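You operate a simulated robot arm through the tools that you are given. There is no shell and no other tool. Be economical: measure what you need, move in short steps, check, and stop when the job is done.

Carry out the task below with a simulated robot arm. There is one attempt and no reset: what you move stays moved.

JOB
Put things in order on the table top. At the end: the seeds jar stands where the green cucumber stood; the green cucumber stands where the blue cloth stood; the blue cloth stands on top of the pile of grey bowls; the brown onion from the table top stands on top of the pile of cream plates; the folded blue sock stands where the seeds jar stood; whatever was shut is shut again. Leave all else as you found it, and nothing knocked over.
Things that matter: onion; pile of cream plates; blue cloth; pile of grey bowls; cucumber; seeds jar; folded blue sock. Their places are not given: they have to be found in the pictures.

The check looks at the end state, three seconds after you hand in, the way a careful person would. Anything else that was tipped, shoved, dropped, spilled or broken makes it a failure.

ROBOT AND FRAMES
A 7-joint arm with a two-finger parallel gripper, fixed in place. Base frame: the origin is at the foot of the arm, x ahead of it, y to its left, z up; the work surface is at about z = 0. Readings come in m, degrees, newtons and seconds.
With the tool pointing down near the work surface it reaches from about 0.24 to 0.62 m from the base axis. Its first joint turns from -66.0 to 66.0 degrees. Payload 2.6 kg.
Tool frame: the origin (TCP) lies between the finger pads and is the grasp point; the fingertips stand 0.03 m ahead of it; z points along the fingers, y is the line along which they close. Largest opening 0.094 m; finger width 0.028, thickness 0.01; the body of the gripper, 0.05 by 0.096 m, starts 0.055 m behind the TCP.
Orientation is told as [roll, pitch, yaw] about the base's x, y, z axes, in that order, counted from this pose: with the fingers straight down and closing along the base's y, the tool's x points along the base's -x, its y along +y and its z along -z.

CONTROLS
- The arm moves only by the tool arm_command. Its argument "moves" is a list of rows, each a list of 7 numbers: the shift along the tool's x, y, z in m, then the turn, a rotation vector about the tool's x, y, z in degrees, then the opening, from 0 (shut) to 1 (fully open). In form: [[tx, ty, tz, rx, ry, rz, claw], ...]. A call has 1 to 10 rows; each row is the pose to reach, as a shift and turn from the pose commanded when the call began, along the tool's axes at that moment. A row lasts 0.2 s, in which the tool goes at most 0.05 m and 8.6 degrees; a call with a longer step from one row to the next is refused whole, and so is a gripper value outside its range. A pose out of reach is approached as far as the arm can. The call stops where the force on the tool passes 40 N (or 10 N more than at its start, if that is more) or the arm is blocked; 0.2 s more then pass. The fingers move at their own pace (about 0.072 m/s each) and stop on an object; they squeeze with about 23 N. The grip force told is the motor's: it shows also when the fingers shut on nothing. Time passes only in rows, and 0.2 s behind the last, so rows that repeat a pose let the fingers close. The reply holds the time, the measured pose of the TCP, the force on the tool along the base axes, the opening and the grip force, in the units named above and with some noise.
- Cameras (640 x 400 px; columns grow to the right, rows downward): "scene" is fixed at [0.0372, 0.4327, 0.5799]; the picture's right is [-0.76, -0.65, 0.00], its down [-0.37, 0.43, -0.82] and it looks along [0.53, -0.63, -0.57] (base axes); focal length 304 px, centre (320, 200). "wrist" rides on the gripper at [-0.037, 0, -0.058] in the tool frame; the picture's right is [0.00, -1.00, 0.00], its down [0.97, 0.00, -0.24] and it looks along [0.24, 0.00, 0.97] (tool axes); focal length 218 px, centre (320, 200).
- get_image(camera): a new picture of that camera. It takes no simulated time.
- point_at(camera, pixels): for up to 12 pixels [column, row] of the newest picture of that camera ("zoom" is the newest enlarged one), the place [x, y, z] in the base frame of the surface seen there, good to about 0.003 m, but the place of the scene camera against the robot may be out by one fixed shift of up to 0.018 m in any direction. It takes no simulated time.
- enlarge(camera, box): a new picture of the part [left, top, right, bottom] of that camera's present view, enlarged. It takes no simulated time.
- finish_job(): hands the job in; it is judged then, once.

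Go step by step. Measure first, check grasps and placings, and put right what went wrong. The budget is 80 turns and 38 pictures, counting those below and the enlarged ones. Unless the task says otherwise, let go and move clear before handing in, and close with one line.

The tools are called after ">>>" as name(argument=value, ...) on one line, values as JSON. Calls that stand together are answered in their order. arm_command: Moves the arm, as the interface text tells. Its arguments: {"type":"object","properties":{"moves":{"type":"array"}},"required":["moves"]} The other tools are called the same way: get_image (camera) takes a picture; point_at (camera, pixels) gives the place of the surface under pixels of a picture; enlarge (camera, box) takes an enlarged picture of a part of a camera's view; finish_job () hands the job in.

At the start:

```text
time: 0.0
position: [0.329, 0.1018, 0.3677]
tool_rot: [0.0, 0.0, -0.1]
ft_force: [-0.5, -0.2, -0.9]
width: 0.0939
grip_force: 0.1
```

scene: 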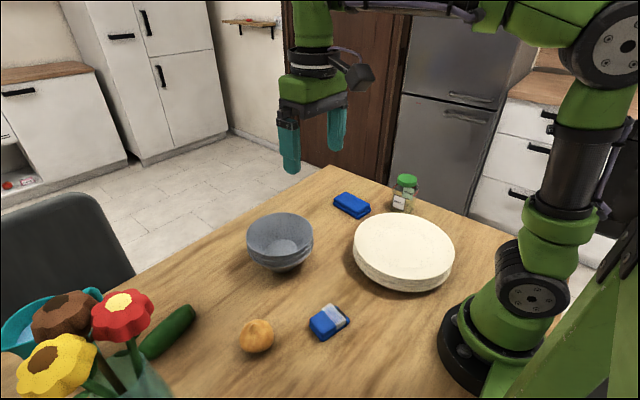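
wrist: 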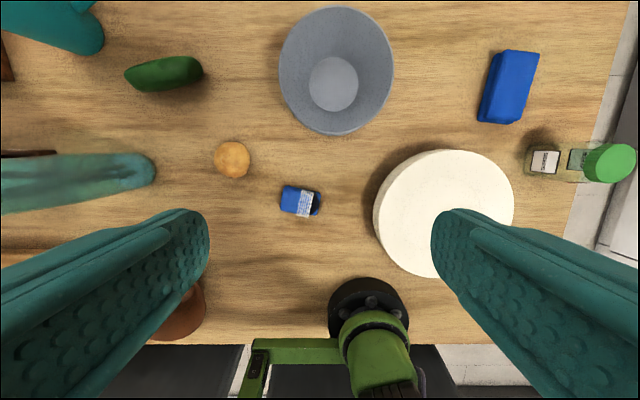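

Two blue things are visible: one at scene (352,205) and one at (328,322), and I need to tell cloth from sock. I'll enlarge both and measure places.

>>> enlarge(camera="scene", box=[220, 160, 480, 370])

>>> enlarge(camera="wrist", box=[100, 0, 640, 280])

>>> point_at(camera="wrist", pixels=[[165, 73], [232, 159], [300, 201], [337, 70], [334, 85], [443, 212], [508, 86], [608, 163], [545, 160], [130, 75], [200, 73], [290, 200]])

>>> point_at(camera="scene", pixels=[[168, 332], [257, 335], [325, 322], [352, 203], [406, 178], [402, 200], [403, 245], [285, 247], [280, 215], [247, 240], [313, 240], [340, 316]])

```text
1.90 times, centred on (350, 265) of scene
```

zoom: 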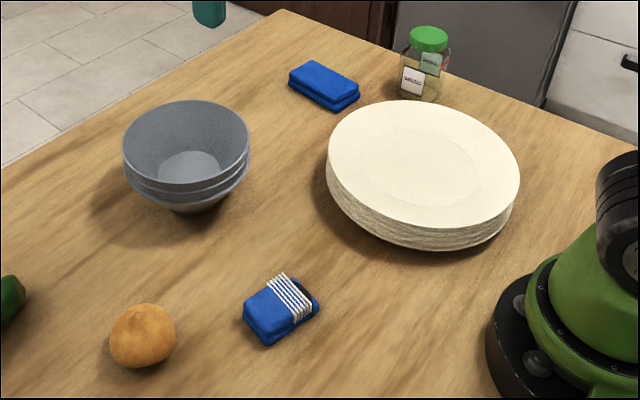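

```text
1.19 times, centred on (370, 140) of wrist
```

zoom: 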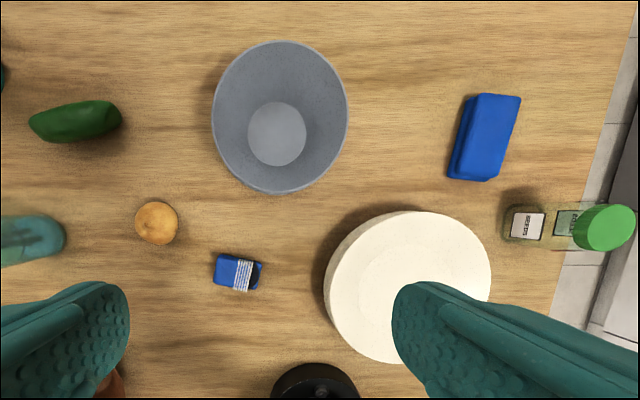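

```text
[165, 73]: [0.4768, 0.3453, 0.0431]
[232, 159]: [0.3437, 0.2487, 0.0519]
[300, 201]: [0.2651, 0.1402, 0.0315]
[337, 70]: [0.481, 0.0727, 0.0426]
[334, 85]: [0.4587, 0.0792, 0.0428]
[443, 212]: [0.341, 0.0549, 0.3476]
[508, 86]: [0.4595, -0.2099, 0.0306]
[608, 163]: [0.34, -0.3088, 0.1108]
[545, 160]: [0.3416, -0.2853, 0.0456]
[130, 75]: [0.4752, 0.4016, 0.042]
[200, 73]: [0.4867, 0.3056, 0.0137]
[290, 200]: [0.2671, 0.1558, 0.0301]
```

```text
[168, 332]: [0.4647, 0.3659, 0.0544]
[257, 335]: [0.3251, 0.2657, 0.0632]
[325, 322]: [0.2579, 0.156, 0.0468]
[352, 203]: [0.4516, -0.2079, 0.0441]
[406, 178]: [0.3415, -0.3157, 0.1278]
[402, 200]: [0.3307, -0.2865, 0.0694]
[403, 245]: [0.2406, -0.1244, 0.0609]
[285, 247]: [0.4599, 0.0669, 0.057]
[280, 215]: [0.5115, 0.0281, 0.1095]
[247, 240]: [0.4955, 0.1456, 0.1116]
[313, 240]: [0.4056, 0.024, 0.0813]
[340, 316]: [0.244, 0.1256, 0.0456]
```

The small one at wrist (300,201) has a ribbed white cuff, so it is the sock; the big folded one at (508,86) is the cloth. I'll move above the cloth, turning about 24° to align with its short side.

>>> arm_command(moves=[[-0.016, -0.039, 0.014, 0, 0, 3, 1], [-0.032, -0.078, 0.028, 0, 0, 6, 1], [-0.048, -0.117, 0.042, 0, 0, 9, 1], [-0.064, -0.156, 0.056, 0, 0, 12, 1], [-0.08, -0.195, 0.07, 0, 0, 15, 1], [-0.096, -0.234, 0.084, 0, 0, 18, 1], [-0.112, -0.273, 0.098, 0, 0, 21, 1], [-0.126, -0.312, 0.112, 0, 0, 24, 1], [-0.126, -0.312, 0.112, 0, 0, 24, 1]])

>>> get_image(camera="wrist")

```text
time: 2.0
position: [0.4544, -0.2118, 0.2547]
tool_rot: [0.0, 0.0, -24.0]
ft_force: [0.0, 0.1, 0.4]
width: 0.0941
grip_force: 0.0
```

```text
33 pictures are left
```

wrist: 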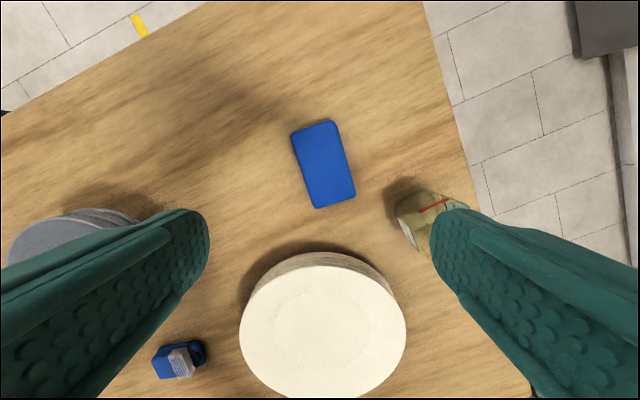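

The cloth is at (324,164), tilted about 13° to the picture's vertical. I'll measure its corners, and the jar and plates.

>>> point_at(camera="wrist", pixels=[[301, 134], [334, 126], [350, 190], [318, 202], [325, 164], [322, 335], [322, 262], [245, 335], [400, 335], [405, 205], [425, 198], [420, 235]])

```text
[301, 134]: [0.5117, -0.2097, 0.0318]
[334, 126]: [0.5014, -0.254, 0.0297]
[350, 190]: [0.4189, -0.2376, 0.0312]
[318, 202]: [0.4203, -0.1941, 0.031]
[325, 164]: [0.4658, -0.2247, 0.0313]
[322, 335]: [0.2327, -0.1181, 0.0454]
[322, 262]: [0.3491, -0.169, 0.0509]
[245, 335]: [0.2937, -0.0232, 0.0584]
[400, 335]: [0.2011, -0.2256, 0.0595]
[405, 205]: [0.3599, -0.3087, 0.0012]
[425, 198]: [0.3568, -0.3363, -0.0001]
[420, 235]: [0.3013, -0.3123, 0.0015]
```

Cloth centre is about (0.463,-0.224), axis -10°, top z 0.031. I'll descend onto it with a -13.6° turn and close.

>>> arm_command(moves=[[-0.0043, -0.0025, 0.036, 0, 0, -4.5, 1], [-0.0086, -0.005, 0.072, 0, 0, -9, 1], [-0.0128, -0.0076, 0.11, 0, 0, -13.6, 1], [-0.0128, -0.0076, 0.15, 0, 0, -13.6, 1], [-0.0128, -0.0076, 0.185, 0, 0, -13.6, 1], [-0.0128, -0.0076, 0.217, 0, 0, -13.6, 1], [-0.0128, -0.0076, 0.217, 0, 0, -13.6, 0.3], [-0.0128, -0.0076, 0.217, 0, 0, -13.6, 0.3], [-0.0128, -0.0076, 0.217, 0, 0, -13.6, 0.3]])

```text
time: 4.0
position: [0.4625, -0.2215, 0.0391]
tool_rot: [-0.1, -0.1, -10.4]
ft_force: [-0.3, 0.1, 0.3]
width: 0.0648
grip_force: 23.0
```

Cloth is held (0.065 wide, 23 N). Lifting and carrying it over the bowls, whose inner bottom centre is near (0.460,0.079).

>>> arm_command(moves=[[0, 0, -0.04, 0, 0, 0, 0.3], [0, 0, -0.08, 0, 0, 0, 0.3], [0, 0, -0.12, 0, 0, 0, 0.3], [0, 0, -0.16, 0, 0, 0, 0.3], [0, 0, -0.19, 0, 0, 0, 0.3]])

>>> arm_command(moves=[[0.008, 0.037, 0, 0, 0, 0, 0.3], [0.016, 0.074, 0, 0, 0, 0, 0.3], [0.024, 0.111, 0, 0, 0, 0, 0.3], [0.032, 0.148, 0, 0, 0, 0, 0.3], [0.04, 0.185, 0, 0, 0, 0, 0.3], [0.048, 0.222, 0, 0, 0, 0, 0.3], [0.048, 0.222, 0, 0, 0, 0, 0.3]])

>>> get_image(camera="wrist")

```text
time: 5.2
position: [0.4619, -0.2221, 0.23]
tool_rot: [0.1, -0.1, -10.5]
ft_force: [1.2, 0.4, 0.5]
width: 0.0281
grip_force: 0.0
```

```text
time: 6.8
position: [0.4547, 0.0055, 0.2289]
tool_rot: [0.0, 0.0, -10.5]
ft_force: [0.5, -0.8, -0.2]
width: 0.0282
grip_force: 0.1
```

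```text
32 pictures are left
```

wrist: 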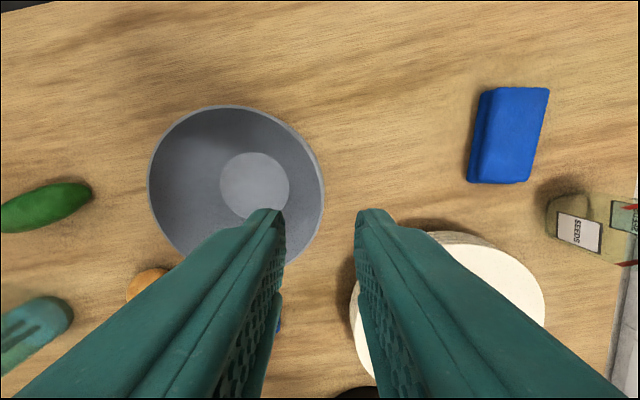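

The grip failed: width went to 0.028 with no force, and the cloth is still at (508,135). I'll go back above it and re-measure.

>>> arm_command(moves=[[-0.008, -0.037, 0, 0, 0, 0, 1], [-0.016, -0.074, 0, 0, 0, 0, 1], [-0.024, -0.111, 0, 0, 0, 0, 1], [-0.032, -0.148, 0, 0, 0, 0, 1], [-0.04, -0.185, 0, 0, 0, 0, 1], [-0.048, -0.222, 0, 0, 0, 0, 1], [-0.048, -0.222, 0, 0, 0, 0, 1]])

>>> get_image(camera="wrist")

>>> enlarge(camera="scene", box=[290, 160, 450, 260])

```text
time: 8.4
position: [0.4625, -0.223, 0.2297]
tool_rot: [0.0, 0.0, -10.5]
ft_force: [0.0, -0.3, -0.4]
width: 0.0938
grip_force: 0.1
```

```text
31 pictures are left
```

wrist: 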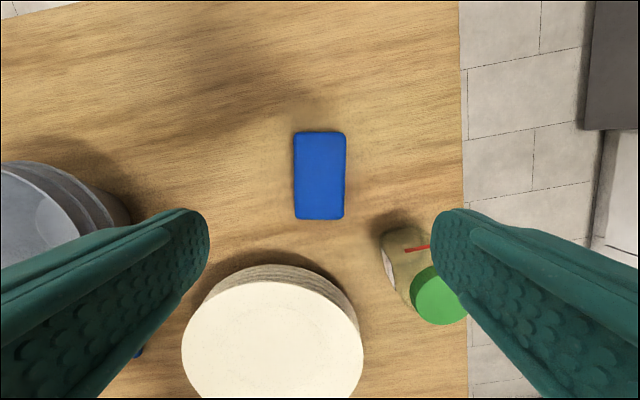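

```text
4.00 times, centred on (370, 210) of scene
```

zoom: 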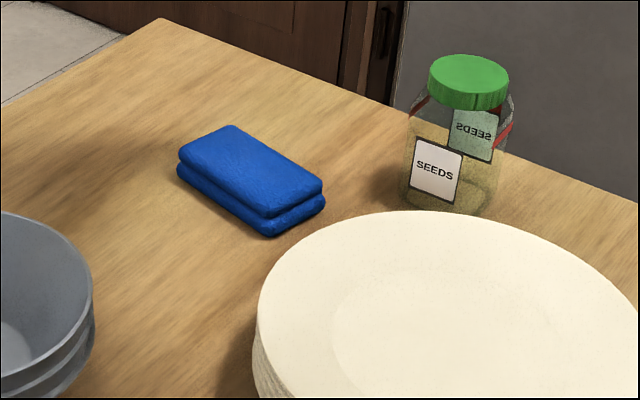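

The cloth is still in place and aligned, centred at column 320. I'll retry lower, closing fully with more time, and lift slowly. First measuring its present edges.

>>> point_at(camera="wrist", pixels=[[298, 140], [342, 140], [342, 210], [298, 210], [320, 175], [320, 134], [320, 217]])

>>> arm_command(moves=[[0, 0, 0.045, 0, 0, 0, 1], [0, 0, 0.09, 0, 0, 0, 1], [0, 0, 0.13, 0, 0, 0, 1], [0, 0, 0.165, 0, 0, 0, 1], [0, 0, 0.185, 0, 0, 0, 1], [0, 0, 0.196, 0, 0, 0, 1], [0, 0, 0.196, 0, 0, 0, 0], [0, 0, 0.196, 0, 0, 0, 0], [0, 0, 0.196, 0, 0, 0, 0], [0, 0, 0.196, 0, 0, 0, 0]])

```text
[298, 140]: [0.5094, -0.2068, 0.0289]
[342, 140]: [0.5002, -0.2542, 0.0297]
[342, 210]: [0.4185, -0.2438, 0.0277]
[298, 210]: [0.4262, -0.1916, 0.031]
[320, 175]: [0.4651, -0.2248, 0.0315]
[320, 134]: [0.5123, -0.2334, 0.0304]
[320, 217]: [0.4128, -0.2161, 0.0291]
```

```text
time: 10.6
position: [0.4619, -0.2207, 0.0331]
tool_rot: [0.0, 0.1, -10.4]
ft_force: [0.5, 0.2, 0.8]
width: 0.0673
grip_force: 23.1
```

Fingers stopped at 0.067 with 23 N. Lifting slowly to test the hold.

>>> arm_command(moves=[[0, 0, -0.004, 0, 0, 0, 0], [0, 0, -0.01, 0, 0, 0, 0], [0, 0, -0.018, 0, 0, 0, 0], [0, 0, -0.028, 0, 0, 0, 0], [0, 0, -0.04, 0, 0, 0, 0]])

```text
time: 11.8
position: [0.4629, -0.2224, 0.0729]
tool_rot: [0.0, 0.0, -10.4]
ft_force: [-0.3, 0.3, -0.7]
width: 0.067
grip_force: 22.8
```

Width stays at 0.067, so it's held. Raising and carrying over the bowls at moderate speed.

>>> arm_command(moves=[[0, 0, -0.02, 0, 0, 0, 0], [0, 0, -0.04, 0, 0, 0, 0], [0, 0, -0.06, 0, 0, 0, 0], [0, 0, -0.08, 0, 0, 0, 0], [0, 0, -0.1, 0, 0, 0, 0], [0, 0, -0.12, 0, 0, 0, 0]])

>>> arm_command(moves=[[0.0055, 0.02, 0, 0, 0, 0, 0], [0.011, 0.05, 0, 0, 0, 0, 0], [0.0165, 0.085, 0, 0, 0, 0, 0], [0.022, 0.12, 0, 0, 0, 0, 0], [0.0275, 0.155, 0, 0, 0, 0, 0], [0.033, 0.19, 0, 0, 0, 0, 0], [0.0385, 0.225, 0, 0, 0, 0, 0], [0.046, 0.255, 0, 0, 0, 0, 0], [0.053, 0.28, 0, 0, 0, 0, 0], [0.0565, 0.296, 0, 0, 0, 0, 0]])

>>> get_image(camera="scene")

>>> get_image(camera="wrist")

```text
time: 13.2
position: [0.4626, -0.2218, 0.1934]
tool_rot: [0.0, -0.1, -10.3]
ft_force: [-0.1, -0.1, -0.9]
width: 0.0675
grip_force: 22.7
```

```text
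time: 15.4
position: [0.4608, 0.0802, 0.1929]
tool_rot: [0.0, 0.0, -10.5]
ft_force: [-1.4, -0.7, -0.2]
width: 0.067
grip_force: 22.8
```

```text
29 pictures are left
```

scene: 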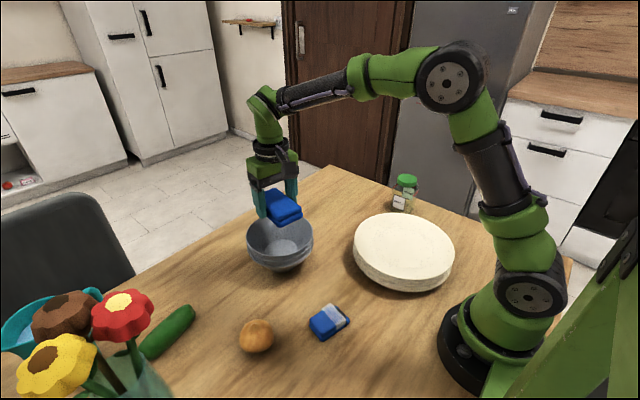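

```text
28 pictures are left
```

wrist: 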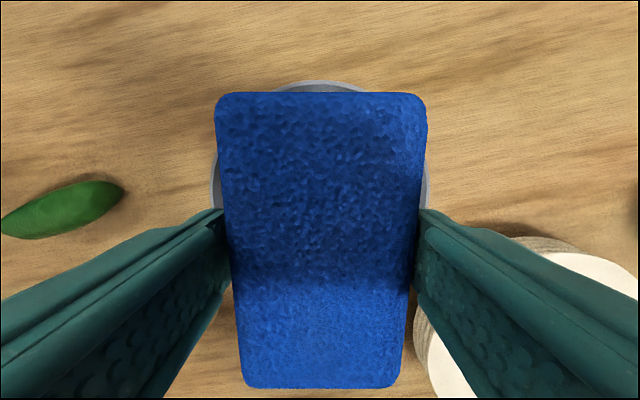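

Cloth is held over the bowl, columns centred (rim 212–430). Checking the rim's far edge in x before lowering.

>>> point_at(camera="wrist", pixels=[[318, 83], [214, 190], [428, 190], [320, 97], [320, 380], [320, 250]])

```text
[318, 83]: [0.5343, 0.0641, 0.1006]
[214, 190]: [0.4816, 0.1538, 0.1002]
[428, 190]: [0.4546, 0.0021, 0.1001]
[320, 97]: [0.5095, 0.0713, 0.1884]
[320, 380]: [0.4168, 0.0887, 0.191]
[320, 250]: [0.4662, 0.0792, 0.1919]
```

Bowl centre ≈ (0.458,0.080), rim z 0.100, radius 0.078; the cloth is centred within 5 mm. Lowering it in stages.

>>> arm_command(moves=[[0.002, 0, 0.02, 0, 0, 0, 0], [0.004, 0, 0.04, 0, 0, 0, 0], [0.004, 0, 0.055, 0, 0, 0, 0], [0.004, 0, 0.068, 0, 0, 0, 0], [0.004, 0, 0.077, 0, 0, 0, 0], [0.004, 0, 0.083, 0, 0, 0, 0], [0.004, 0, 0.086, 0, 0, 0, 0]])

>>> arm_command(moves=[[0, 0, 0.002, 0, 0, 0, 0], [0, 0, 0.004, 0, 0, 0, 0]])

```text
time: 16.4
position: [0.457, 0.0807, 0.1313]
tool_rot: [0.1, -0.3, -10.5]
ft_force: [-2.3, -0.2, 3.9]
width: 0.0672
grip_force: 23.6
stopped in row 5: the force on the tool passed its limit (the readings are from after the stop); the commanded pose is now the measured one
```

```text
time: 17.1
position: [0.4576, 0.0801, 0.1309]
tool_rot: [0.3, -0.5, -10.7]
ft_force: [-0.4, 0.2, 3.5]
width: 0.0672
grip_force: 23.0
stopped in row 2: the force on the tool passed its limit (the readings are from after the stop); the commanded pose is now the measured one
```

Contact came at TCP z 0.131, earlier than expected (cloth bottom near rim height). Looking before doing more.

>>> enlarge(camera="scene", box=[200, 150, 360, 290])

>>> get_image(camera="wrist")

```text
2.86 times, centred on (280, 220) of scene
```

zoom: 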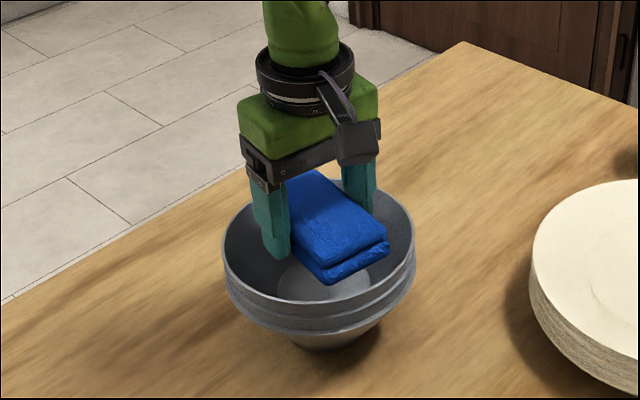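

```text
26 pictures are left
```

wrist: 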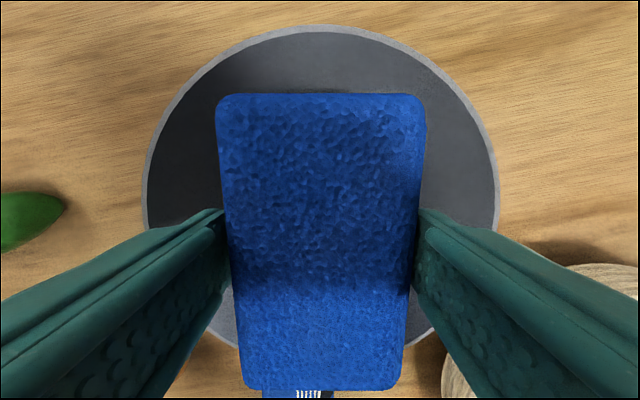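

The cloth looks inside the rim (rim spans 143–498). Measuring rim and cloth to see whether the bowls moved and how deep the cloth is.

>>> point_at(camera="wrist", pixels=[[320, 29], [146, 190], [495, 190], [320, 97], [320, 380], [320, 250], [190, 130], [320, 80], [170, 200], [475, 200], [230, 300], [425, 310]])

>>> point_at(camera="zoom", pixels=[[330, 272], [385, 250], [330, 282], [272, 258], [320, 290], [345, 225], [380, 240]])

```text
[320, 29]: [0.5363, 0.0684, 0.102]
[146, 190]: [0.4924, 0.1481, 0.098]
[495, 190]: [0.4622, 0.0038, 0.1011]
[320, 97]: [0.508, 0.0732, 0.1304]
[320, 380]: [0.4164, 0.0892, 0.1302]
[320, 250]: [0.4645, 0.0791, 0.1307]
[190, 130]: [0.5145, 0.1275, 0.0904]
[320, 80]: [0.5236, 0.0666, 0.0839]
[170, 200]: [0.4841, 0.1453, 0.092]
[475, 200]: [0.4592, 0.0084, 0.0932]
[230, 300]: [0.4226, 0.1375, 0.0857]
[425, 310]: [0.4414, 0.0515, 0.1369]
```

```text
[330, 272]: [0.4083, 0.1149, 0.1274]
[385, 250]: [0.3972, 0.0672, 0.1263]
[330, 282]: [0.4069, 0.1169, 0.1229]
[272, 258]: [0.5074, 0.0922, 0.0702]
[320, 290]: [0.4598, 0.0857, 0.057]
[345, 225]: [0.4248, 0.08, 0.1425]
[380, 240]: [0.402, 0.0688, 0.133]
```

Bowls haven't moved and the cloth is centred with its bottom around rim height, resting on something. I'll release gently here, rise a bit and look.

>>> arm_command(moves=[[0, 0, 0, 0, 0, 0, 0.8], [0, 0, 0, 0, 0, 0, 0.85], [0, 0, 0, 0, 0, 0, 0.85], [0, 0, -0.02, 0, 0, 0, 0.85], [0, 0, -0.05, 0, 0, 0, 0.85], [0, 0, -0.09, 0, 0, 0, 0.85], [0, 0, -0.12, 0, 0, 0, 1]])

>>> get_image(camera="wrist")

```text
time: 18.6
position: [0.4563, 0.0797, 0.251]
tool_rot: [0.4, -0.6, -10.7]
ft_force: [-0.4, 0.0, 0.8]
width: 0.094
grip_force: 0.1
```

```text
25 pictures are left
```

wrist: 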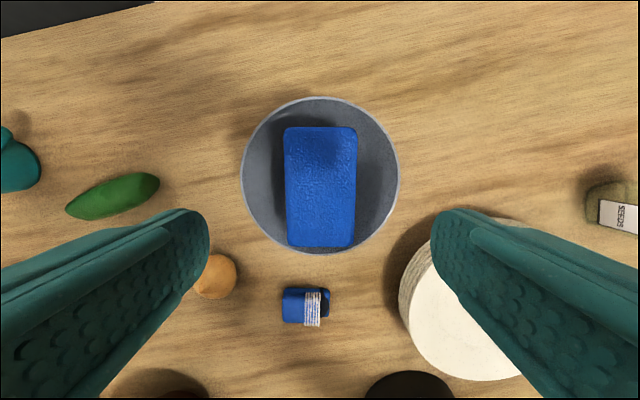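

The cloth rests within the rim at (320,187). Checking its height/tilt, and measuring cucumber, sock and onion.

>>> point_at(camera="wrist", pixels=[[292, 135], [350, 135], [348, 240], [293, 240], [72, 209], [152, 180], [112, 197], [290, 293], [292, 318], [323, 295], [305, 306], [220, 278]])

```text
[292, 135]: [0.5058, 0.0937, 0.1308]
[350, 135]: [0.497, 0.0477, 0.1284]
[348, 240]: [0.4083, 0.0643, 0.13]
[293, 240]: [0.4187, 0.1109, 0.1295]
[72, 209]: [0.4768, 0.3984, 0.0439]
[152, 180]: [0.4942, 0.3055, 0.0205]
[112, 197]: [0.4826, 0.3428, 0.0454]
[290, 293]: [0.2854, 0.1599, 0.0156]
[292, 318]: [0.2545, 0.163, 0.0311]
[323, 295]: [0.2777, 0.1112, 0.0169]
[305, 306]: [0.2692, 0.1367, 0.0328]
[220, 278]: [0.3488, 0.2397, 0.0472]
```

Cloth lies flat at top z 0.13 on the bowls. Before going to the cucumber I'll locate the flowers and teal thing near it as obstacles.

>>> point_at(camera="scene", pixels=[[122, 305], [62, 318], [55, 370], [92, 293], [20, 325], [150, 385], [135, 350], [185, 312], [150, 352], [10, 345], [150, 300]])

>>> point_at(camera="wrist", pixels=[[15, 165], [35, 175], [160, 385], [22, 118]])

```text
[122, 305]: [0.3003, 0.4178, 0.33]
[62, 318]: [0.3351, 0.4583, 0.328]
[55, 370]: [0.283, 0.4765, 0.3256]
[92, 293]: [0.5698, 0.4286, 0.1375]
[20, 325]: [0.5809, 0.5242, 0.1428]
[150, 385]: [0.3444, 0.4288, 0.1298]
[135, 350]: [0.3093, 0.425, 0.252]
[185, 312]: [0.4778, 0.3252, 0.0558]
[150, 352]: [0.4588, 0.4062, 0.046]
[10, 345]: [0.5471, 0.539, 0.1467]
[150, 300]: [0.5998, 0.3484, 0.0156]
```

```text
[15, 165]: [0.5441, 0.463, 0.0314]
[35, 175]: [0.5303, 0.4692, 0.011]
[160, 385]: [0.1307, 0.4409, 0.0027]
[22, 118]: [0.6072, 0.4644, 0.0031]
```

Flowers stand at about (0.31,0.43) and reach z 0.32; the cucumber at about (0.482,0.353) is clear of them. Moving above it with the fingers turned to close across it (yaw ≈ -78.5).

>>> arm_command(moves=[[0.0028, 0.0302, 0, 0, 0, 7.5, 1], [0.0056, 0.0604, 0, 0, 0, 15, 1], [0.0083, 0.0907, 0, 0, 0, 22.5, 1], [0.0111, 0.121, 0, 0, 0, 30, 1], [0.0139, 0.1512, 0, 0, 0, 37.5, 1], [0.0167, 0.1814, 0, 0, 0, 45, 1], [0.0194, 0.2116, 0, 0, 0, 52.5, 1], [0.0222, 0.242, 0, 0, 0, 60, 1], [0.025, 0.2721, 0, 0, 0, 67.8, 1], [0.025, 0.2721, 0, 0, 0, 67.8, 1]])

>>> get_image(camera="wrist")

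```text
time: 20.9
position: [0.4589, 0.3576, 0.2454]
tool_rot: [0.6, 0.1, -78.6]
ft_force: [0.7, 0.4, 0.1]
width: 0.0941
grip_force: 0.1
out of reach, approached as far as the arm can: row 9, 10
```

```text
24 pictures are left
```

wrist: 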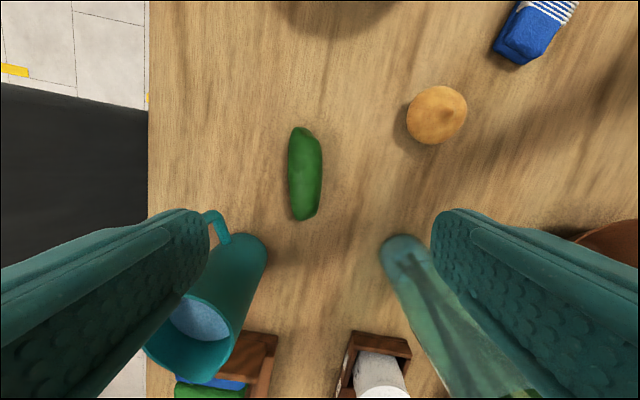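

The arm stopped 23 mm short of x at this height; the cucumber is at (305,175). Measuring it and its neighbours.

>>> point_at(camera="wrist", pixels=[[299, 133], [309, 212], [304, 150], [305, 175], [307, 195], [291, 175], [320, 175], [255, 245], [215, 222], [400, 250], [436, 115], [445, 300]])

```text
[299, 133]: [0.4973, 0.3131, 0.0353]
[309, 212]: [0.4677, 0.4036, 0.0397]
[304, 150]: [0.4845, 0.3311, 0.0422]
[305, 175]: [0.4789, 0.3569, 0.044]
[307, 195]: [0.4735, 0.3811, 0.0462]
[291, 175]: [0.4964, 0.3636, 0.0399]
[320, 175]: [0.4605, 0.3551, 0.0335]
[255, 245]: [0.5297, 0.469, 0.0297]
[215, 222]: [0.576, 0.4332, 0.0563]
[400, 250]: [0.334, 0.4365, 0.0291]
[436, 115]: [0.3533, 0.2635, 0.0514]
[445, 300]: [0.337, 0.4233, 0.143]
```

Cucumber centre ≈ (0.481,0.357), about 0.107 long, axis ~14° off y. Lowering 0.12 first to see the actual commanded pose.

>>> arm_command(moves=[[0, 0, 0.03, 0, 0, -1, 1], [0, 0, 0.06, 0, 0, -2, 1], [0, 0, 0.09, 0, 0, -3, 1], [0, 0, 0.12, 0, 0, -3, 1]])

```text
time: 21.9
position: [0.4605, 0.3557, 0.124]
tool_rot: [0.7, 0.1, -75.5]
ft_force: [0.0, 0.6, -0.5]
width: 0.0941
grip_force: 0.0
```

Commanded pose follows the measured one. Shifting 20 mm in x, descending to z 0.036 and closing.

>>> arm_command(moves=[[-0.002, 0.01, 0.025, 0, 0, 0, 1], [-0.004, 0.02, 0.05, 0, 0, 0, 1], [-0.004, 0.02, 0.072, 0, 0, 0, 1], [-0.004, 0.02, 0.084, 0, 0, 0, 1], [-0.004, 0.02, 0.088, 0, 0, 0, 1], [-0.004, 0.02, 0.088, 0, 0, 0, 0], [-0.004, 0.02, 0.088, 0, 0, 0, 0], [-0.004, 0.02, 0.088, 0, 0, 0, 0], [-0.004, 0.02, 0.088, 0, 0, 0, 0], [-0.004, 0.02, 0.088, 0, 0, 0, 0]])

>>> arm_command(moves=[[0, 0, -0.004, 0, 0, 0, 0], [0, 0, -0.012, 0, 0, 0, 0], [0, 0, -0.022, 0, 0, 0, 0], [0, 0, -0.035, 0, 0, 0, 0]])

```text
time: 24.1
position: [0.4821, 0.3577, 0.0378]
tool_rot: [0.6, 0.0, -75.5]
ft_force: [0.3, 0.3, 0.0]
width: 0.0433
grip_force: 22.7
```

```text
time: 25.1
position: [0.4804, 0.3577, 0.0723]
tool_rot: [0.6, 0.1, -75.5]
ft_force: [-0.3, 0.3, -1.4]
width: 0.0434
grip_force: 22.6
```

Cucumber is held (0.043 wide). Lifting and drawing inward, then carrying halfway while turning it.

>>> arm_command(moves=[[-0.002, -0.01, -0.028, 0, 0, 0, 0], [-0.005, -0.025, -0.056, 0, 0, 0, 0], [-0.008, -0.04, -0.084, 0, 0, 0, 0], [-0.011, -0.054, -0.112, 0, 0, 0, 0], [-0.014, -0.0656, -0.14, 0, 0, 0, 0]])

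>>> arm_command(moves=[[-0.02, -0.004, 0, 0, 0, -4, 0], [-0.055, -0.01, 0, 0, 0, -8, 0], [-0.09, -0.0165, 0, 0, 0, -12, 0], [-0.125, -0.023, 0, 0, 0, -16, 0], [-0.16, -0.029, 0, 0, 0, -20, 0], [-0.195, -0.0355, 0, 0, 0, -24, 0], [-0.23, -0.042, 0, 0, 0, -28, 0], [-0.255, -0.0465, 0, 0, 0, -31, 0], [-0.272, -0.0496, 0, 0, 0, -33, 0]])

```text
time: 26.2
position: [0.4195, 0.3282, 0.2122]
tool_rot: [0.5, 0.0, -75.5]
ft_force: [0.5, 0.3, -1.8]
width: 0.0434
grip_force: 23.4
```

```text
time: 28.2
position: [0.4402, 0.0513, 0.2108]
tool_rot: [0.6, -0.2, -42.3]
ft_force: [-0.6, -0.5, -1.0]
width: 0.0432
grip_force: 23.4
```

Still held. Second half of the carry to above (0.463,-0.224).

>>> arm_command(moves=[[-0.014, -0.013, 0, 0, 0, -4, 0], [-0.04, -0.037, 0, 0, 0, -8, 0], [-0.066, -0.061, 0, 0, 0, -12, 0], [-0.092, -0.086, 0, 0, 0, -16, 0], [-0.118, -0.11, 0, 0, 0, -20, 0], [-0.144, -0.134, 0, 0, 0, -24, 0], [-0.17, -0.158, 0, 0, 0, -28, 0], [-0.19, -0.177, 0, 0, 0, -31, 0], [-0.202, -0.188, 0, 0, 0, -32, 0]])

>>> get_image(camera="wrist")

```text
time: 30.2
position: [0.4613, -0.2225, 0.2102]
tool_rot: [0.3, -0.5, -10.3]
ft_force: [-0.2, 0.8, -2.0]
width: 0.0436
grip_force: 23.3
```

```text
23 pictures are left
```

wrist: 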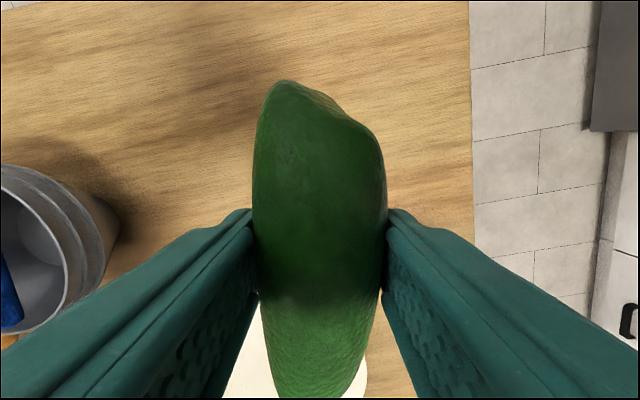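

Cucumber is held properly over the cloth's old place. Lowering to just touch the table, letting go and rising.

>>> arm_command(moves=[[0, 0, 0.03, 0, 0, 0, 0], [0, 0, 0.065, 0, 0, 0, 0], [0, 0, 0.1, 0, 0, 0, 0], [0, 0, 0.13, 0, 0, 0, 0], [0, 0, 0.15, 0, 0, 0, 0], [0, 0, 0.163, 0, 0, 0, 0], [0, 0, 0.169, 0, 0, 0, 0], [0, 0, 0.1715, 0, 0, 0, 0], [0, 0, 0.1715, 0, 0, 0, 0]])

>>> arm_command(moves=[[0, 0, 0, 0, 0, 0, 0.55], [0, 0, 0, 0, 0, 0, 0.8], [0, 0, 0, 0, 0, 0, 0.9], [0, 0, -0.02, 0, 0, 0, 0.9], [0, 0, -0.06, 0, 0, 0, 1], [0, 0, -0.1, 0, 0, 0, 1], [0, 0, -0.14, 0, 0, 0, 1], [0, 0, -0.18, 0, 0, 0, 1]])

>>> get_image(camera="wrist")

```text
time: 32.2
position: [0.4625, -0.2241, 0.0387]
tool_rot: [0.2, -0.6, -10.5]
ft_force: [0.3, -0.1, -1.8]
width: 0.0434
grip_force: 23.2
```

```text
time: 34.0
position: [0.4619, -0.2229, 0.2191]
tool_rot: [0.3, -0.6, -10.5]
ft_force: [0.1, -0.2, 0.3]
width: 0.0939
grip_force: 0.0
```

```text
22 pictures are left
```

wrist: 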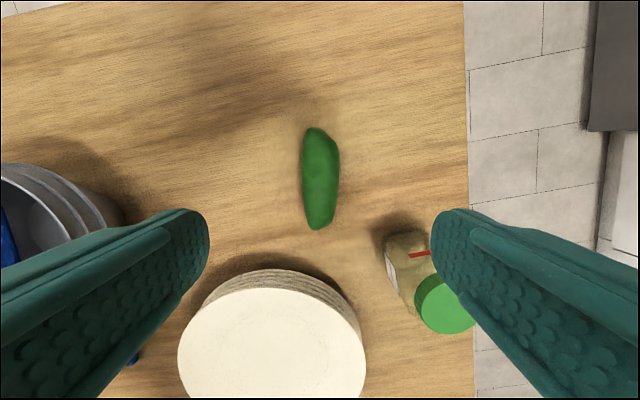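

Cucumber rests at (320,178). Now measuring the jar.

>>> point_at(camera="wrist", pixels=[[445, 303], [420, 310], [440, 275], [450, 330], [468, 318], [320, 178], [318, 132], [318, 225], [365, 352], [320, 290]])

```text
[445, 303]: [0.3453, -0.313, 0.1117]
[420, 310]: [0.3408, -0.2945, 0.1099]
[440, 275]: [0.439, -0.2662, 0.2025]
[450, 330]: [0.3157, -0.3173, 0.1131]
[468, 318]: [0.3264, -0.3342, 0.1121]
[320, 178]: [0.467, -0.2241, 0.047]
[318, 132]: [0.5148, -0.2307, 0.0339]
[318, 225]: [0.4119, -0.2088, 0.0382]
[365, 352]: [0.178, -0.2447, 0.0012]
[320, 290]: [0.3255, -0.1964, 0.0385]
```

Lid centre ≈ (0.333,-0.312), top z 0.112. Moving above the jar at z 0.26.

>>> arm_command(moves=[[0, 0, -0.04, 0, 0, 0, 1], [0.028, -0.028, -0.04, 0, 0, 0, 1], [0.056, -0.056, -0.04, 0, 0, 0, 1], [0.084, -0.084, -0.04, 0, 0, 0, 1], [0.1106, -0.111, -0.04, 0, 0, 0, 1], [0.1106, -0.111, -0.04, 0, 0, 0, 1]])

>>> get_image(camera="wrist")

```text
time: 35.5
position: [0.3324, -0.3145, 0.2575]
tool_rot: [0.4, -0.7, -10.6]
ft_force: [0.1, 0.1, 0.0]
width: 0.0938
grip_force: 0.0
```

```text
21 pictures are left
```

wrist: 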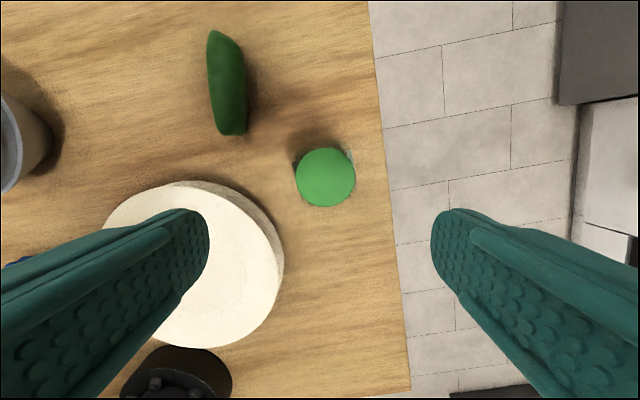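

>>> point_at(camera="wrist", pixels=[[325, 177], [299, 177], [352, 177], [325, 151], [325, 204], [298, 157], [348, 153], [205, 265], [281, 255], [190, 185]])

>>> enlarge(camera="scene", box=[340, 150, 460, 230])

```text
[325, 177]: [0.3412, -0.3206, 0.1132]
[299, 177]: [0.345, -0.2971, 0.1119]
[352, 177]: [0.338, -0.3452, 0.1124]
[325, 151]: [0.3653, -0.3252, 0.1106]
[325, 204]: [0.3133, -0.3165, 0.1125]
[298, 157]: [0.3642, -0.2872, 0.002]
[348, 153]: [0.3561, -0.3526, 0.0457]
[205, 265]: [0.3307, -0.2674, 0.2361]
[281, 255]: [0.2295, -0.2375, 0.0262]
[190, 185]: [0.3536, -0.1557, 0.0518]
```

```text
5.00 times, centred on (400, 190) of scene
```

zoom: 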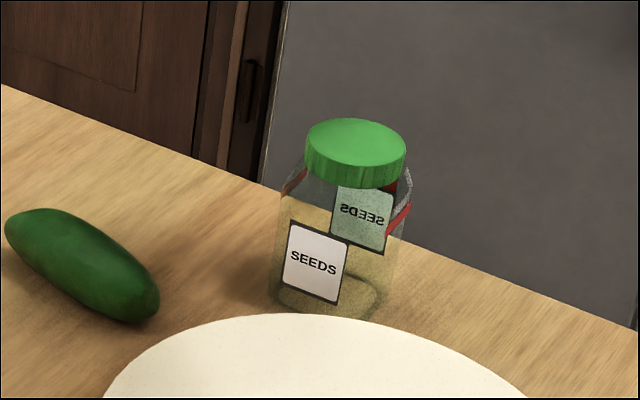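

Lid centre ≈ (0.339,-0.321), radius 0.025. Looking closer at the body shape for choosing the grip direction.

>>> enlarge(camera="wrist", box=[270, 125, 390, 225])

>>> point_at(camera="scene", pixels=[[395, 196], [401, 201], [393, 205], [400, 209], [392, 208], [409, 212], [416, 200]])

```text
4.00 times, centred on (330, 175) of wrist
```

zoom: 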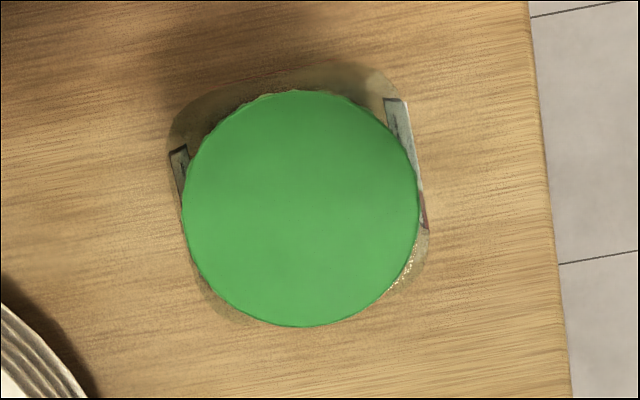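

```text
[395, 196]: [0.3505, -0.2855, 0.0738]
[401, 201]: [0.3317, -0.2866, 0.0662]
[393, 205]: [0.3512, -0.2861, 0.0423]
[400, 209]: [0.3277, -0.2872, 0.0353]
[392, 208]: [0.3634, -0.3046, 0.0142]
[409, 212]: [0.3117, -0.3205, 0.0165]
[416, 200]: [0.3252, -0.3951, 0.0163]
```

The body is a rounded square nearly axis-aligned. I'll square up to yaw ≈0, centre on it, descend to TCP z 0.066 and close.

>>> arm_command(moves=[[-0.0077, -0.0052, 0.02, 0, 0, -5.5, 1], [-0.0077, -0.0052, 0.05, 0, 0, -10.6, 1], [-0.0077, -0.0052, 0.09, 0, 0, -10.6, 1], [-0.0077, -0.0052, 0.13, 0, 0, -10.6, 1], [-0.0077, -0.0052, 0.165, 0, 0, -10.6, 1], [-0.0077, -0.0052, 0.185, 0, 0, -10.6, 1], [-0.0077, -0.0052, 0.191, 0, 0, -10.6, 1]])

>>> arm_command(moves=[[0, 0, 0, 0, 0, 0, 0], [0, 0, 0, 0, 0, 0, 0], [0, 0, 0, 0, 0, 0, 0], [0, 0, 0, 0, 0, 0, 0], [0, 0, 0, 0, 0, 0, 0]])

>>> arm_command(moves=[[0, 0, -0.004, 0, 0, 0, 0], [0, 0, -0.01, 0, 0, 0, 0], [0, 0, -0.018, 0, 0, 0, 0], [0, 0, -0.028, 0, 0, 0, 0], [0, 0, -0.038, 0, 0, 0, 0]])

```text
time: 37.0
position: [0.3409, -0.3176, 0.0659]
tool_rot: [0.2, -0.5, 0.2]
ft_force: [-0.2, -0.5, 0.6]
width: 0.0939
grip_force: 0.1
```

```text
time: 38.2
position: [0.3407, -0.3189, 0.0659]
tool_rot: [0.2, -0.6, 0.1]
ft_force: [0.3, 0.1, -0.3]
width: 0.0703
grip_force: 23.1
```

```text
time: 39.5
position: [0.3406, -0.3192, 0.1047]
tool_rot: [0.2, -0.5, 0.0]
ft_force: [0.5, 0.5, -0.7]
width: 0.0702
grip_force: 23.2
```

Fingers hold at 0.070 with 23 N. Raising to z ≈0.24 and checking that the jar comes along.

>>> arm_command(moves=[[0, 0, -0.02, 0, 0, 0, 0], [0, 0, -0.045, 0, 0, 0, 0], [0, 0, -0.07, 0, 0, 0, 0], [0, 0, -0.095, 0, 0, 0, 0], [0, 0, -0.12, 0, 0, 0, 0], [0, 0, -0.14, 0, 0, 0, 0]])

>>> get_image(camera="scene")

```text
time: 40.9
position: [0.3396, -0.3201, 0.2439]
tool_rot: [0.2, -0.6, 0.1]
ft_force: [0.0, 0.4, -1.2]
width: 0.0702
grip_force: 22.8
```

```text
18 pictures are left
```

scene: 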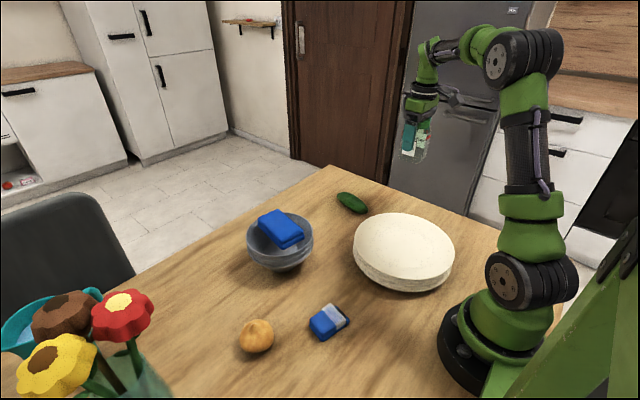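

The jar is held upright. Carrying it to the left above the table in two stretches.

>>> arm_command(moves=[[-0.003, 0.02, 0, 0, 0, 0, 0], [-0.007, 0.053, 0, 0, 0, 0, 0], [-0.012, 0.09, 0, 0, 0, 0, 0], [-0.016, 0.127, 0, 0, 0, 0, 0], [-0.02, 0.164, 0, 0, 0, 0, 0], [-0.025, 0.2, 0, 0, 0, 0, 0], [-0.03, 0.237, 0, 0, 0, 0, 0], [-0.035, 0.274, 0, 0, 0, 0, 0], [-0.038, 0.3, 0, 0, 0, 0, 0], [-0.04, 0.32, 0, 0, 0, 0, 0]])

>>> arm_command(moves=[[-0.007, 0.02, 0, 0, 0, 0, 0], [-0.016, 0.053, 0, 0, 0, 0, 0], [-0.026, 0.09, 0, 0, 0, 0, 0], [-0.036, 0.127, 0, 0, 0, 0, 0], [-0.046, 0.164, 0, 0, 0, 0, 0], [-0.056, 0.2, 0, 0, 0, 0, 0], [-0.066, 0.237, 0, 0, 0, 0, 0], [-0.072, 0.272, 0, 0, 0, 0, 0], [-0.076, 0.3, 0, 0, 0, 0, 0], [-0.078, 0.318, 0, 0, 0, 0, 0]])

```text
time: 43.0
position: [0.3787, 0.0006, 0.2452]
tool_rot: [0.2, -0.6, 0.2]
ft_force: [0.0, 0.0, -2.2]
width: 0.07
grip_force: 23.2
```

```text
time: 45.2
position: [0.4571, 0.3187, 0.2461]
tool_rot: [0.2, -0.6, 0.0]
ft_force: [-0.6, 0.0, -1.6]
width: 0.07
grip_force: 23.0
```

At (0.457,0.319). Lowering while shifting to above the cucumber's old centre (0.481,0.357).

>>> arm_command(moves=[[0, 0, 0.03, 0, 0, 0, 0], [-0.006, 0.01, 0.06, 0, 0, 0, 0], [-0.012, 0.02, 0.085, 0, 0, 0, 0], [-0.018, 0.03, 0.105, 0, 0, 0, 0], [-0.024, 0.0383, 0.125, 0, 0, 0, 0], [-0.024, 0.0383, 0.14, 0, 0, 0, 0], [-0.024, 0.0383, 0.14, 0, 0, 0, 0]])

>>> get_image(camera="scene")

```text
time: 46.9
position: [0.4808, 0.358, 0.1071]
tool_rot: [0.2, -0.6, 0.1]
ft_force: [-0.1, -0.8, -2.5]
width: 0.0701
grip_force: 22.5
```

```text
17 pictures are left
```

scene: 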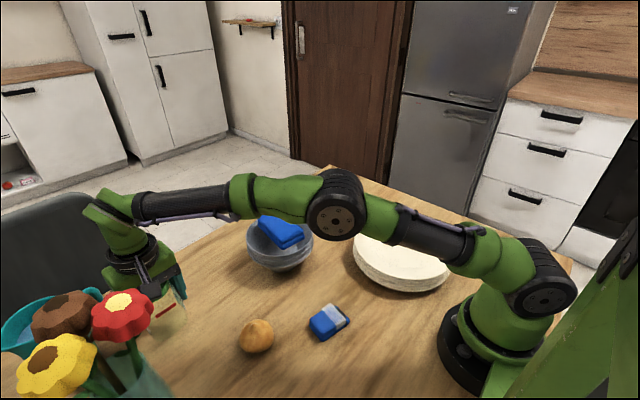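

Path is clear. Lowering the jar onto the table, releasing and rising.

>>> arm_command(moves=[[0, 0, 0.015, 0, 0, 0, 0], [0, 0, 0.028, 0, 0, 0, 0], [0, 0, 0.036, 0, 0, 0, 0], [0, 0, 0.0395, 0, 0, 0, 0], [0, 0, 0.0405, 0, 0, 0, 0], [0, 0, 0.0405, 0, 0, 0, 0]])

>>> arm_command(moves=[[0, 0, 0, 0, 0, 0, 0.85], [0, 0, 0, 0, 0, 0, 1], [0, 0, 0, 0, 0, 0, 1], [0, 0, -0.02, 0, 0, 0, 1], [0, 0, -0.05, 0, 0, 0, 1], [0, 0, -0.085, 0, 0, 0, 1], [0.01, -0.01, -0.12, 0, 0, 0, 1], [0.03, -0.03, -0.15, 0, 0, 0, 1], [0.05, -0.05, -0.18, 0, 0, 0, 1]])

>>> get_image(camera="wrist")

```text
time: 48.2
position: [0.4809, 0.3568, 0.0678]
tool_rot: [0.2, -0.6, 0.1]
ft_force: [-0.8, 0.4, -2.6]
width: 0.0701
grip_force: 22.6
```

```text
time: 50.2
position: [0.4296, 0.3071, 0.2451]
tool_rot: [0.2, -0.5, 0.2]
ft_force: [0.3, -1.0, 1.0]
width: 0.094
grip_force: 0.1
```

```text
16 pictures are left
```

wrist: 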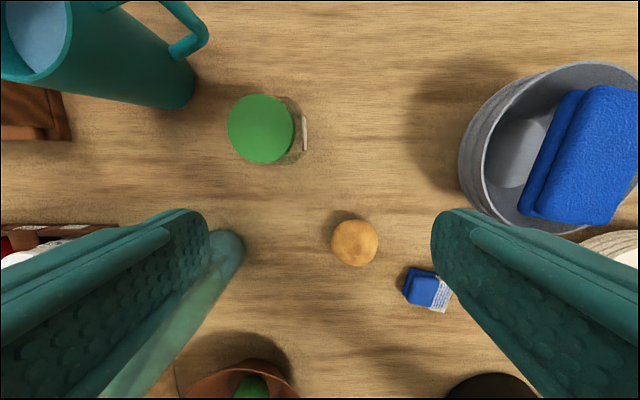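

Jar stands upright at (265,128). Now moving above the sock at about (0.265,0.138).

>>> arm_command(moves=[[0.028, -0.028, 0, 0, 0, 0, 1], [0.056, -0.056, 0, 0, 0, 0, 1], [0.084, -0.085, 0, 0, 0, 0, 1], [0.112, -0.113, 0.01, 0, 0, 0, 1], [0.14, -0.142, 0.02, 0, 0, 0, 1], [0.166, -0.17, 0.02, 0, 0, 0, 1], [0.166, -0.17, 0.02, 0, 0, 0, 1]])

>>> get_image(camera="wrist")

```text
time: 51.9
position: [0.2632, 0.1356, 0.223]
tool_rot: [0.2, -0.7, 0.2]
ft_force: [-0.8, 0.0, -0.8]
width: 0.0942
grip_force: 0.1
```

```text
15 pictures are left
```

wrist: 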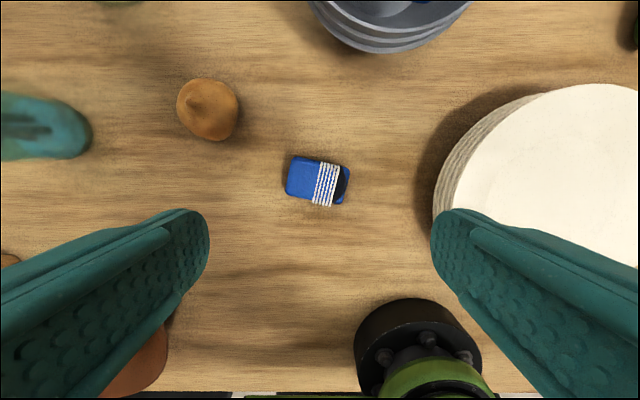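

>>> point_at(camera="wrist", pixels=[[295, 157], [288, 193], [336, 165], [330, 204], [315, 180], [350, 170], [345, 203], [286, 175], [208, 108], [180, 108], [237, 108], [208, 138]])

>>> enlarge(camera="wrist", box=[160, 60, 380, 220])

```text
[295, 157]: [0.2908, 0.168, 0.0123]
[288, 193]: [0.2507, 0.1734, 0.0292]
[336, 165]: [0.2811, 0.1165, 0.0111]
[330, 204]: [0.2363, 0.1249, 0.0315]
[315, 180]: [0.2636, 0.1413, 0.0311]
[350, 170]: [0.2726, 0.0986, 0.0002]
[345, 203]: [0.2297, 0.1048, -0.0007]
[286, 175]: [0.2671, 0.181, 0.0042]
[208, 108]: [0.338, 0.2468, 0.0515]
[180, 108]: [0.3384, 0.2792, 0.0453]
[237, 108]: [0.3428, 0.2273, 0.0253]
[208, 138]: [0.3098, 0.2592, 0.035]
```

```text
2.50 times, centred on (270, 140) of wrist
```

zoom: 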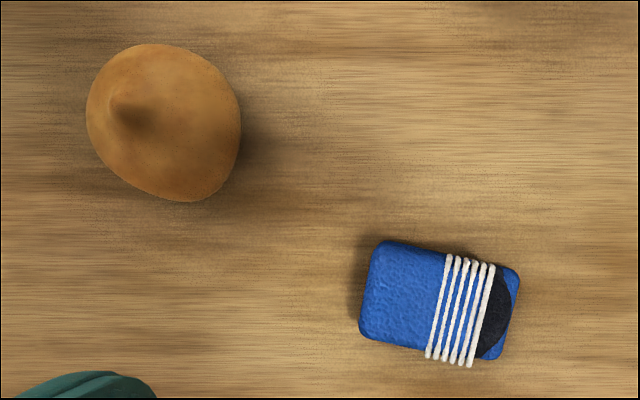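

Sock centre ≈ (0.263,0.139), top z 0.031, short side about 0.042. Turning to yaw ≈78.5 to grip its short side, then descending.

>>> arm_command(moves=[[0, 0.001, 0.01, 0, 0, -7.8, 1], [0, 0.002, 0.02, 0, 0, -15.6, 1], [0, 0.003, 0.03, 0, 0, -23.4, 1], [0, 0.0035, 0.04, 0, 0, -31.2, 1], [0, 0.0035, 0.05, 0, 0, -39, 1], [0, 0.0035, 0.06, 0, 0, -46.8, 1], [0, 0.0035, 0.07, 0, 0, -54.6, 1], [0, 0.0035, 0.08, 0, 0, -62.4, 1], [0, 0.0035, 0.09, 0, 0, -70.2, 1], [0, 0.0035, 0.1, 0, 0, -78.3, 1]])

>>> get_image(camera="wrist")

```text
time: 54.0
position: [0.2655, 0.1404, 0.1255]
tool_rot: [-0.5, -0.3, 78.5]
ft_force: [-0.3, -0.2, -0.4]
width: 0.0939
grip_force: 0.1
```

```text
13 pictures are left
```

wrist: 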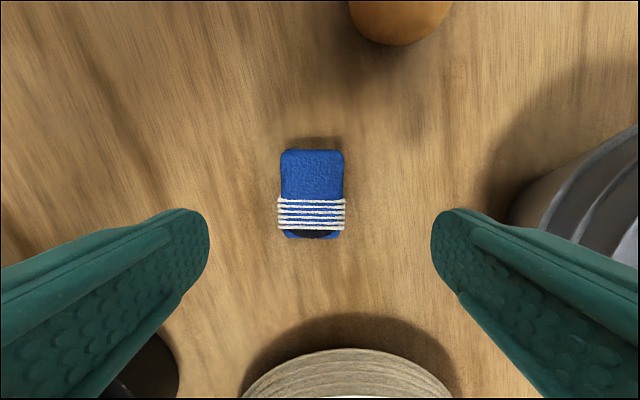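

Well aligned; sock centre at (311,193), slightly left. Checking its location before the last descent.

>>> point_at(camera="wrist", pixels=[[311, 175], [312, 205], [284, 185], [341, 185], [312, 153], [312, 230]])

```text
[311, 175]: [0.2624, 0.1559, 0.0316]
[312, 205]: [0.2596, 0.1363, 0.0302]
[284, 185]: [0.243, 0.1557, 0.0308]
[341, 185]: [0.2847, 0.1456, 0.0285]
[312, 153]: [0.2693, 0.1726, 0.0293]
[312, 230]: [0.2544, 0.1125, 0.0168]
```

Centre (0.262,0.142). Small correction, descend to z 0.036 and close, then a slow lift.

>>> arm_command(moves=[[-0.001, 0.0037, 0.03, 0, 0, 0, 1], [-0.001, 0.0037, 0.06, 0, 0, 0, 1], [-0.001, 0.0037, 0.08, 0, 0, 0, 1], [-0.001, 0.0037, 0.0895, 0, 0, 0, 1], [-0.001, 0.0037, 0.0895, 0, 0, 0, 0], [-0.001, 0.0037, 0.0895, 0, 0, 0, 0], [-0.001, 0.0037, 0.0895, 0, 0, 0, 0], [-0.001, 0.0037, 0.0895, 0, 0, 0, 0], [-0.001, 0.0037, 0.0895, 0, 0, 0, 0]])

>>> arm_command(moves=[[0, 0, -0.004, 0, 0, 0, 0], [0, 0, -0.01, 0, 0, 0, 0], [0, 0, -0.018, 0, 0, 0, 0], [0, 0, -0.03, 0, 0, 0, 0], [0, 0, -0.05, 0, 0, 0, 0], [0, 0, -0.075, 0, 0, 0, 0], [0, 0, -0.1, 0, 0, 0, 0], [0, 0, -0.13, 0, 0, 0, 0], [0, 0, -0.15, 0, 0, 0, 0]])

```text
time: 56.0
position: [0.2635, 0.1432, 0.0342]
tool_rot: [-0.5, -0.4, 78.4]
ft_force: [0.5, 1.0, 6.9]
width: 0.0509
grip_force: 23.4
```

```text
time: 58.0
position: [0.2615, 0.1434, 0.1853]
tool_rot: [-0.5, -0.4, 78.3]
ft_force: [-0.5, -0.4, -0.2]
width: 0.0509
grip_force: 22.7
```

Sock held (0.051 wide). Carrying it halfway to the jar's old spot (0.340,-0.320), turning back as I go.

>>> arm_command(moves=[[0.012, -0.0047, 0, 0, 0, 3.5, 0], [0.034, -0.0133, 0, 0, 0, 7, 0], [0.06, -0.0235, 0, 0, 0, 10.5, 0], [0.086, -0.0336, 0, 0, 0, 14, 0], [0.112, -0.0438, 0, 0, 0, 17.5, 0], [0.138, -0.054, 0, 0, 0, 21, 0], [0.164, -0.064, 0, 0, 0, 24.5, 0], [0.19, -0.0743, 0, 0, 0, 28, 0], [0.208, -0.0813, 0, 0, 0, 31.5, 0], [0.2187, -0.0855, 0, 0, 0, 35, 0]])

```text
time: 60.2
position: [0.3005, -0.0902, 0.1853]
tool_rot: [-0.3, -0.6, 43.3]
ft_force: [-0.7, -0.2, -1.0]
width: 0.0507
grip_force: 23.1
```

Still held. Second half to above (0.340,-0.320).

>>> arm_command(moves=[[0.0071, -0.0107, 0, 0, 0, 3.5, 0], [0.02, -0.0302, 0, 0, 0, 7, 0], [0.0354, -0.0534, 0, 0, 0, 10.5, 0], [0.0507, -0.0765, 0, 0, 0, 14, 0], [0.066, -0.0996, 0, 0, 0, 17.5, 0], [0.0813, -0.1227, 0, 0, 0, 21, 0], [0.0967, -0.1458, 0, 0, 0, 24.5, 0], [0.112, -0.1689, 0, 0, 0, 28, 0], [0.1226, -0.1849, 0, 0, 0, 31.5, 0], [0.1289, -0.1944, 0, 0, 0, 35, 0]])

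>>> get_image(camera="wrist")

```text
time: 62.5
position: [0.3414, -0.3194, 0.1832]
tool_rot: [0.3, -0.6, 8.3]
ft_force: [1.2, 0.0, -0.2]
width: 0.051
grip_force: 23.2
```

```text
12 pictures are left
```

wrist: 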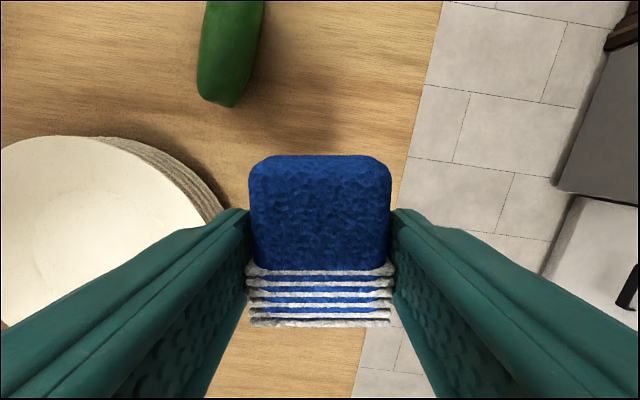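

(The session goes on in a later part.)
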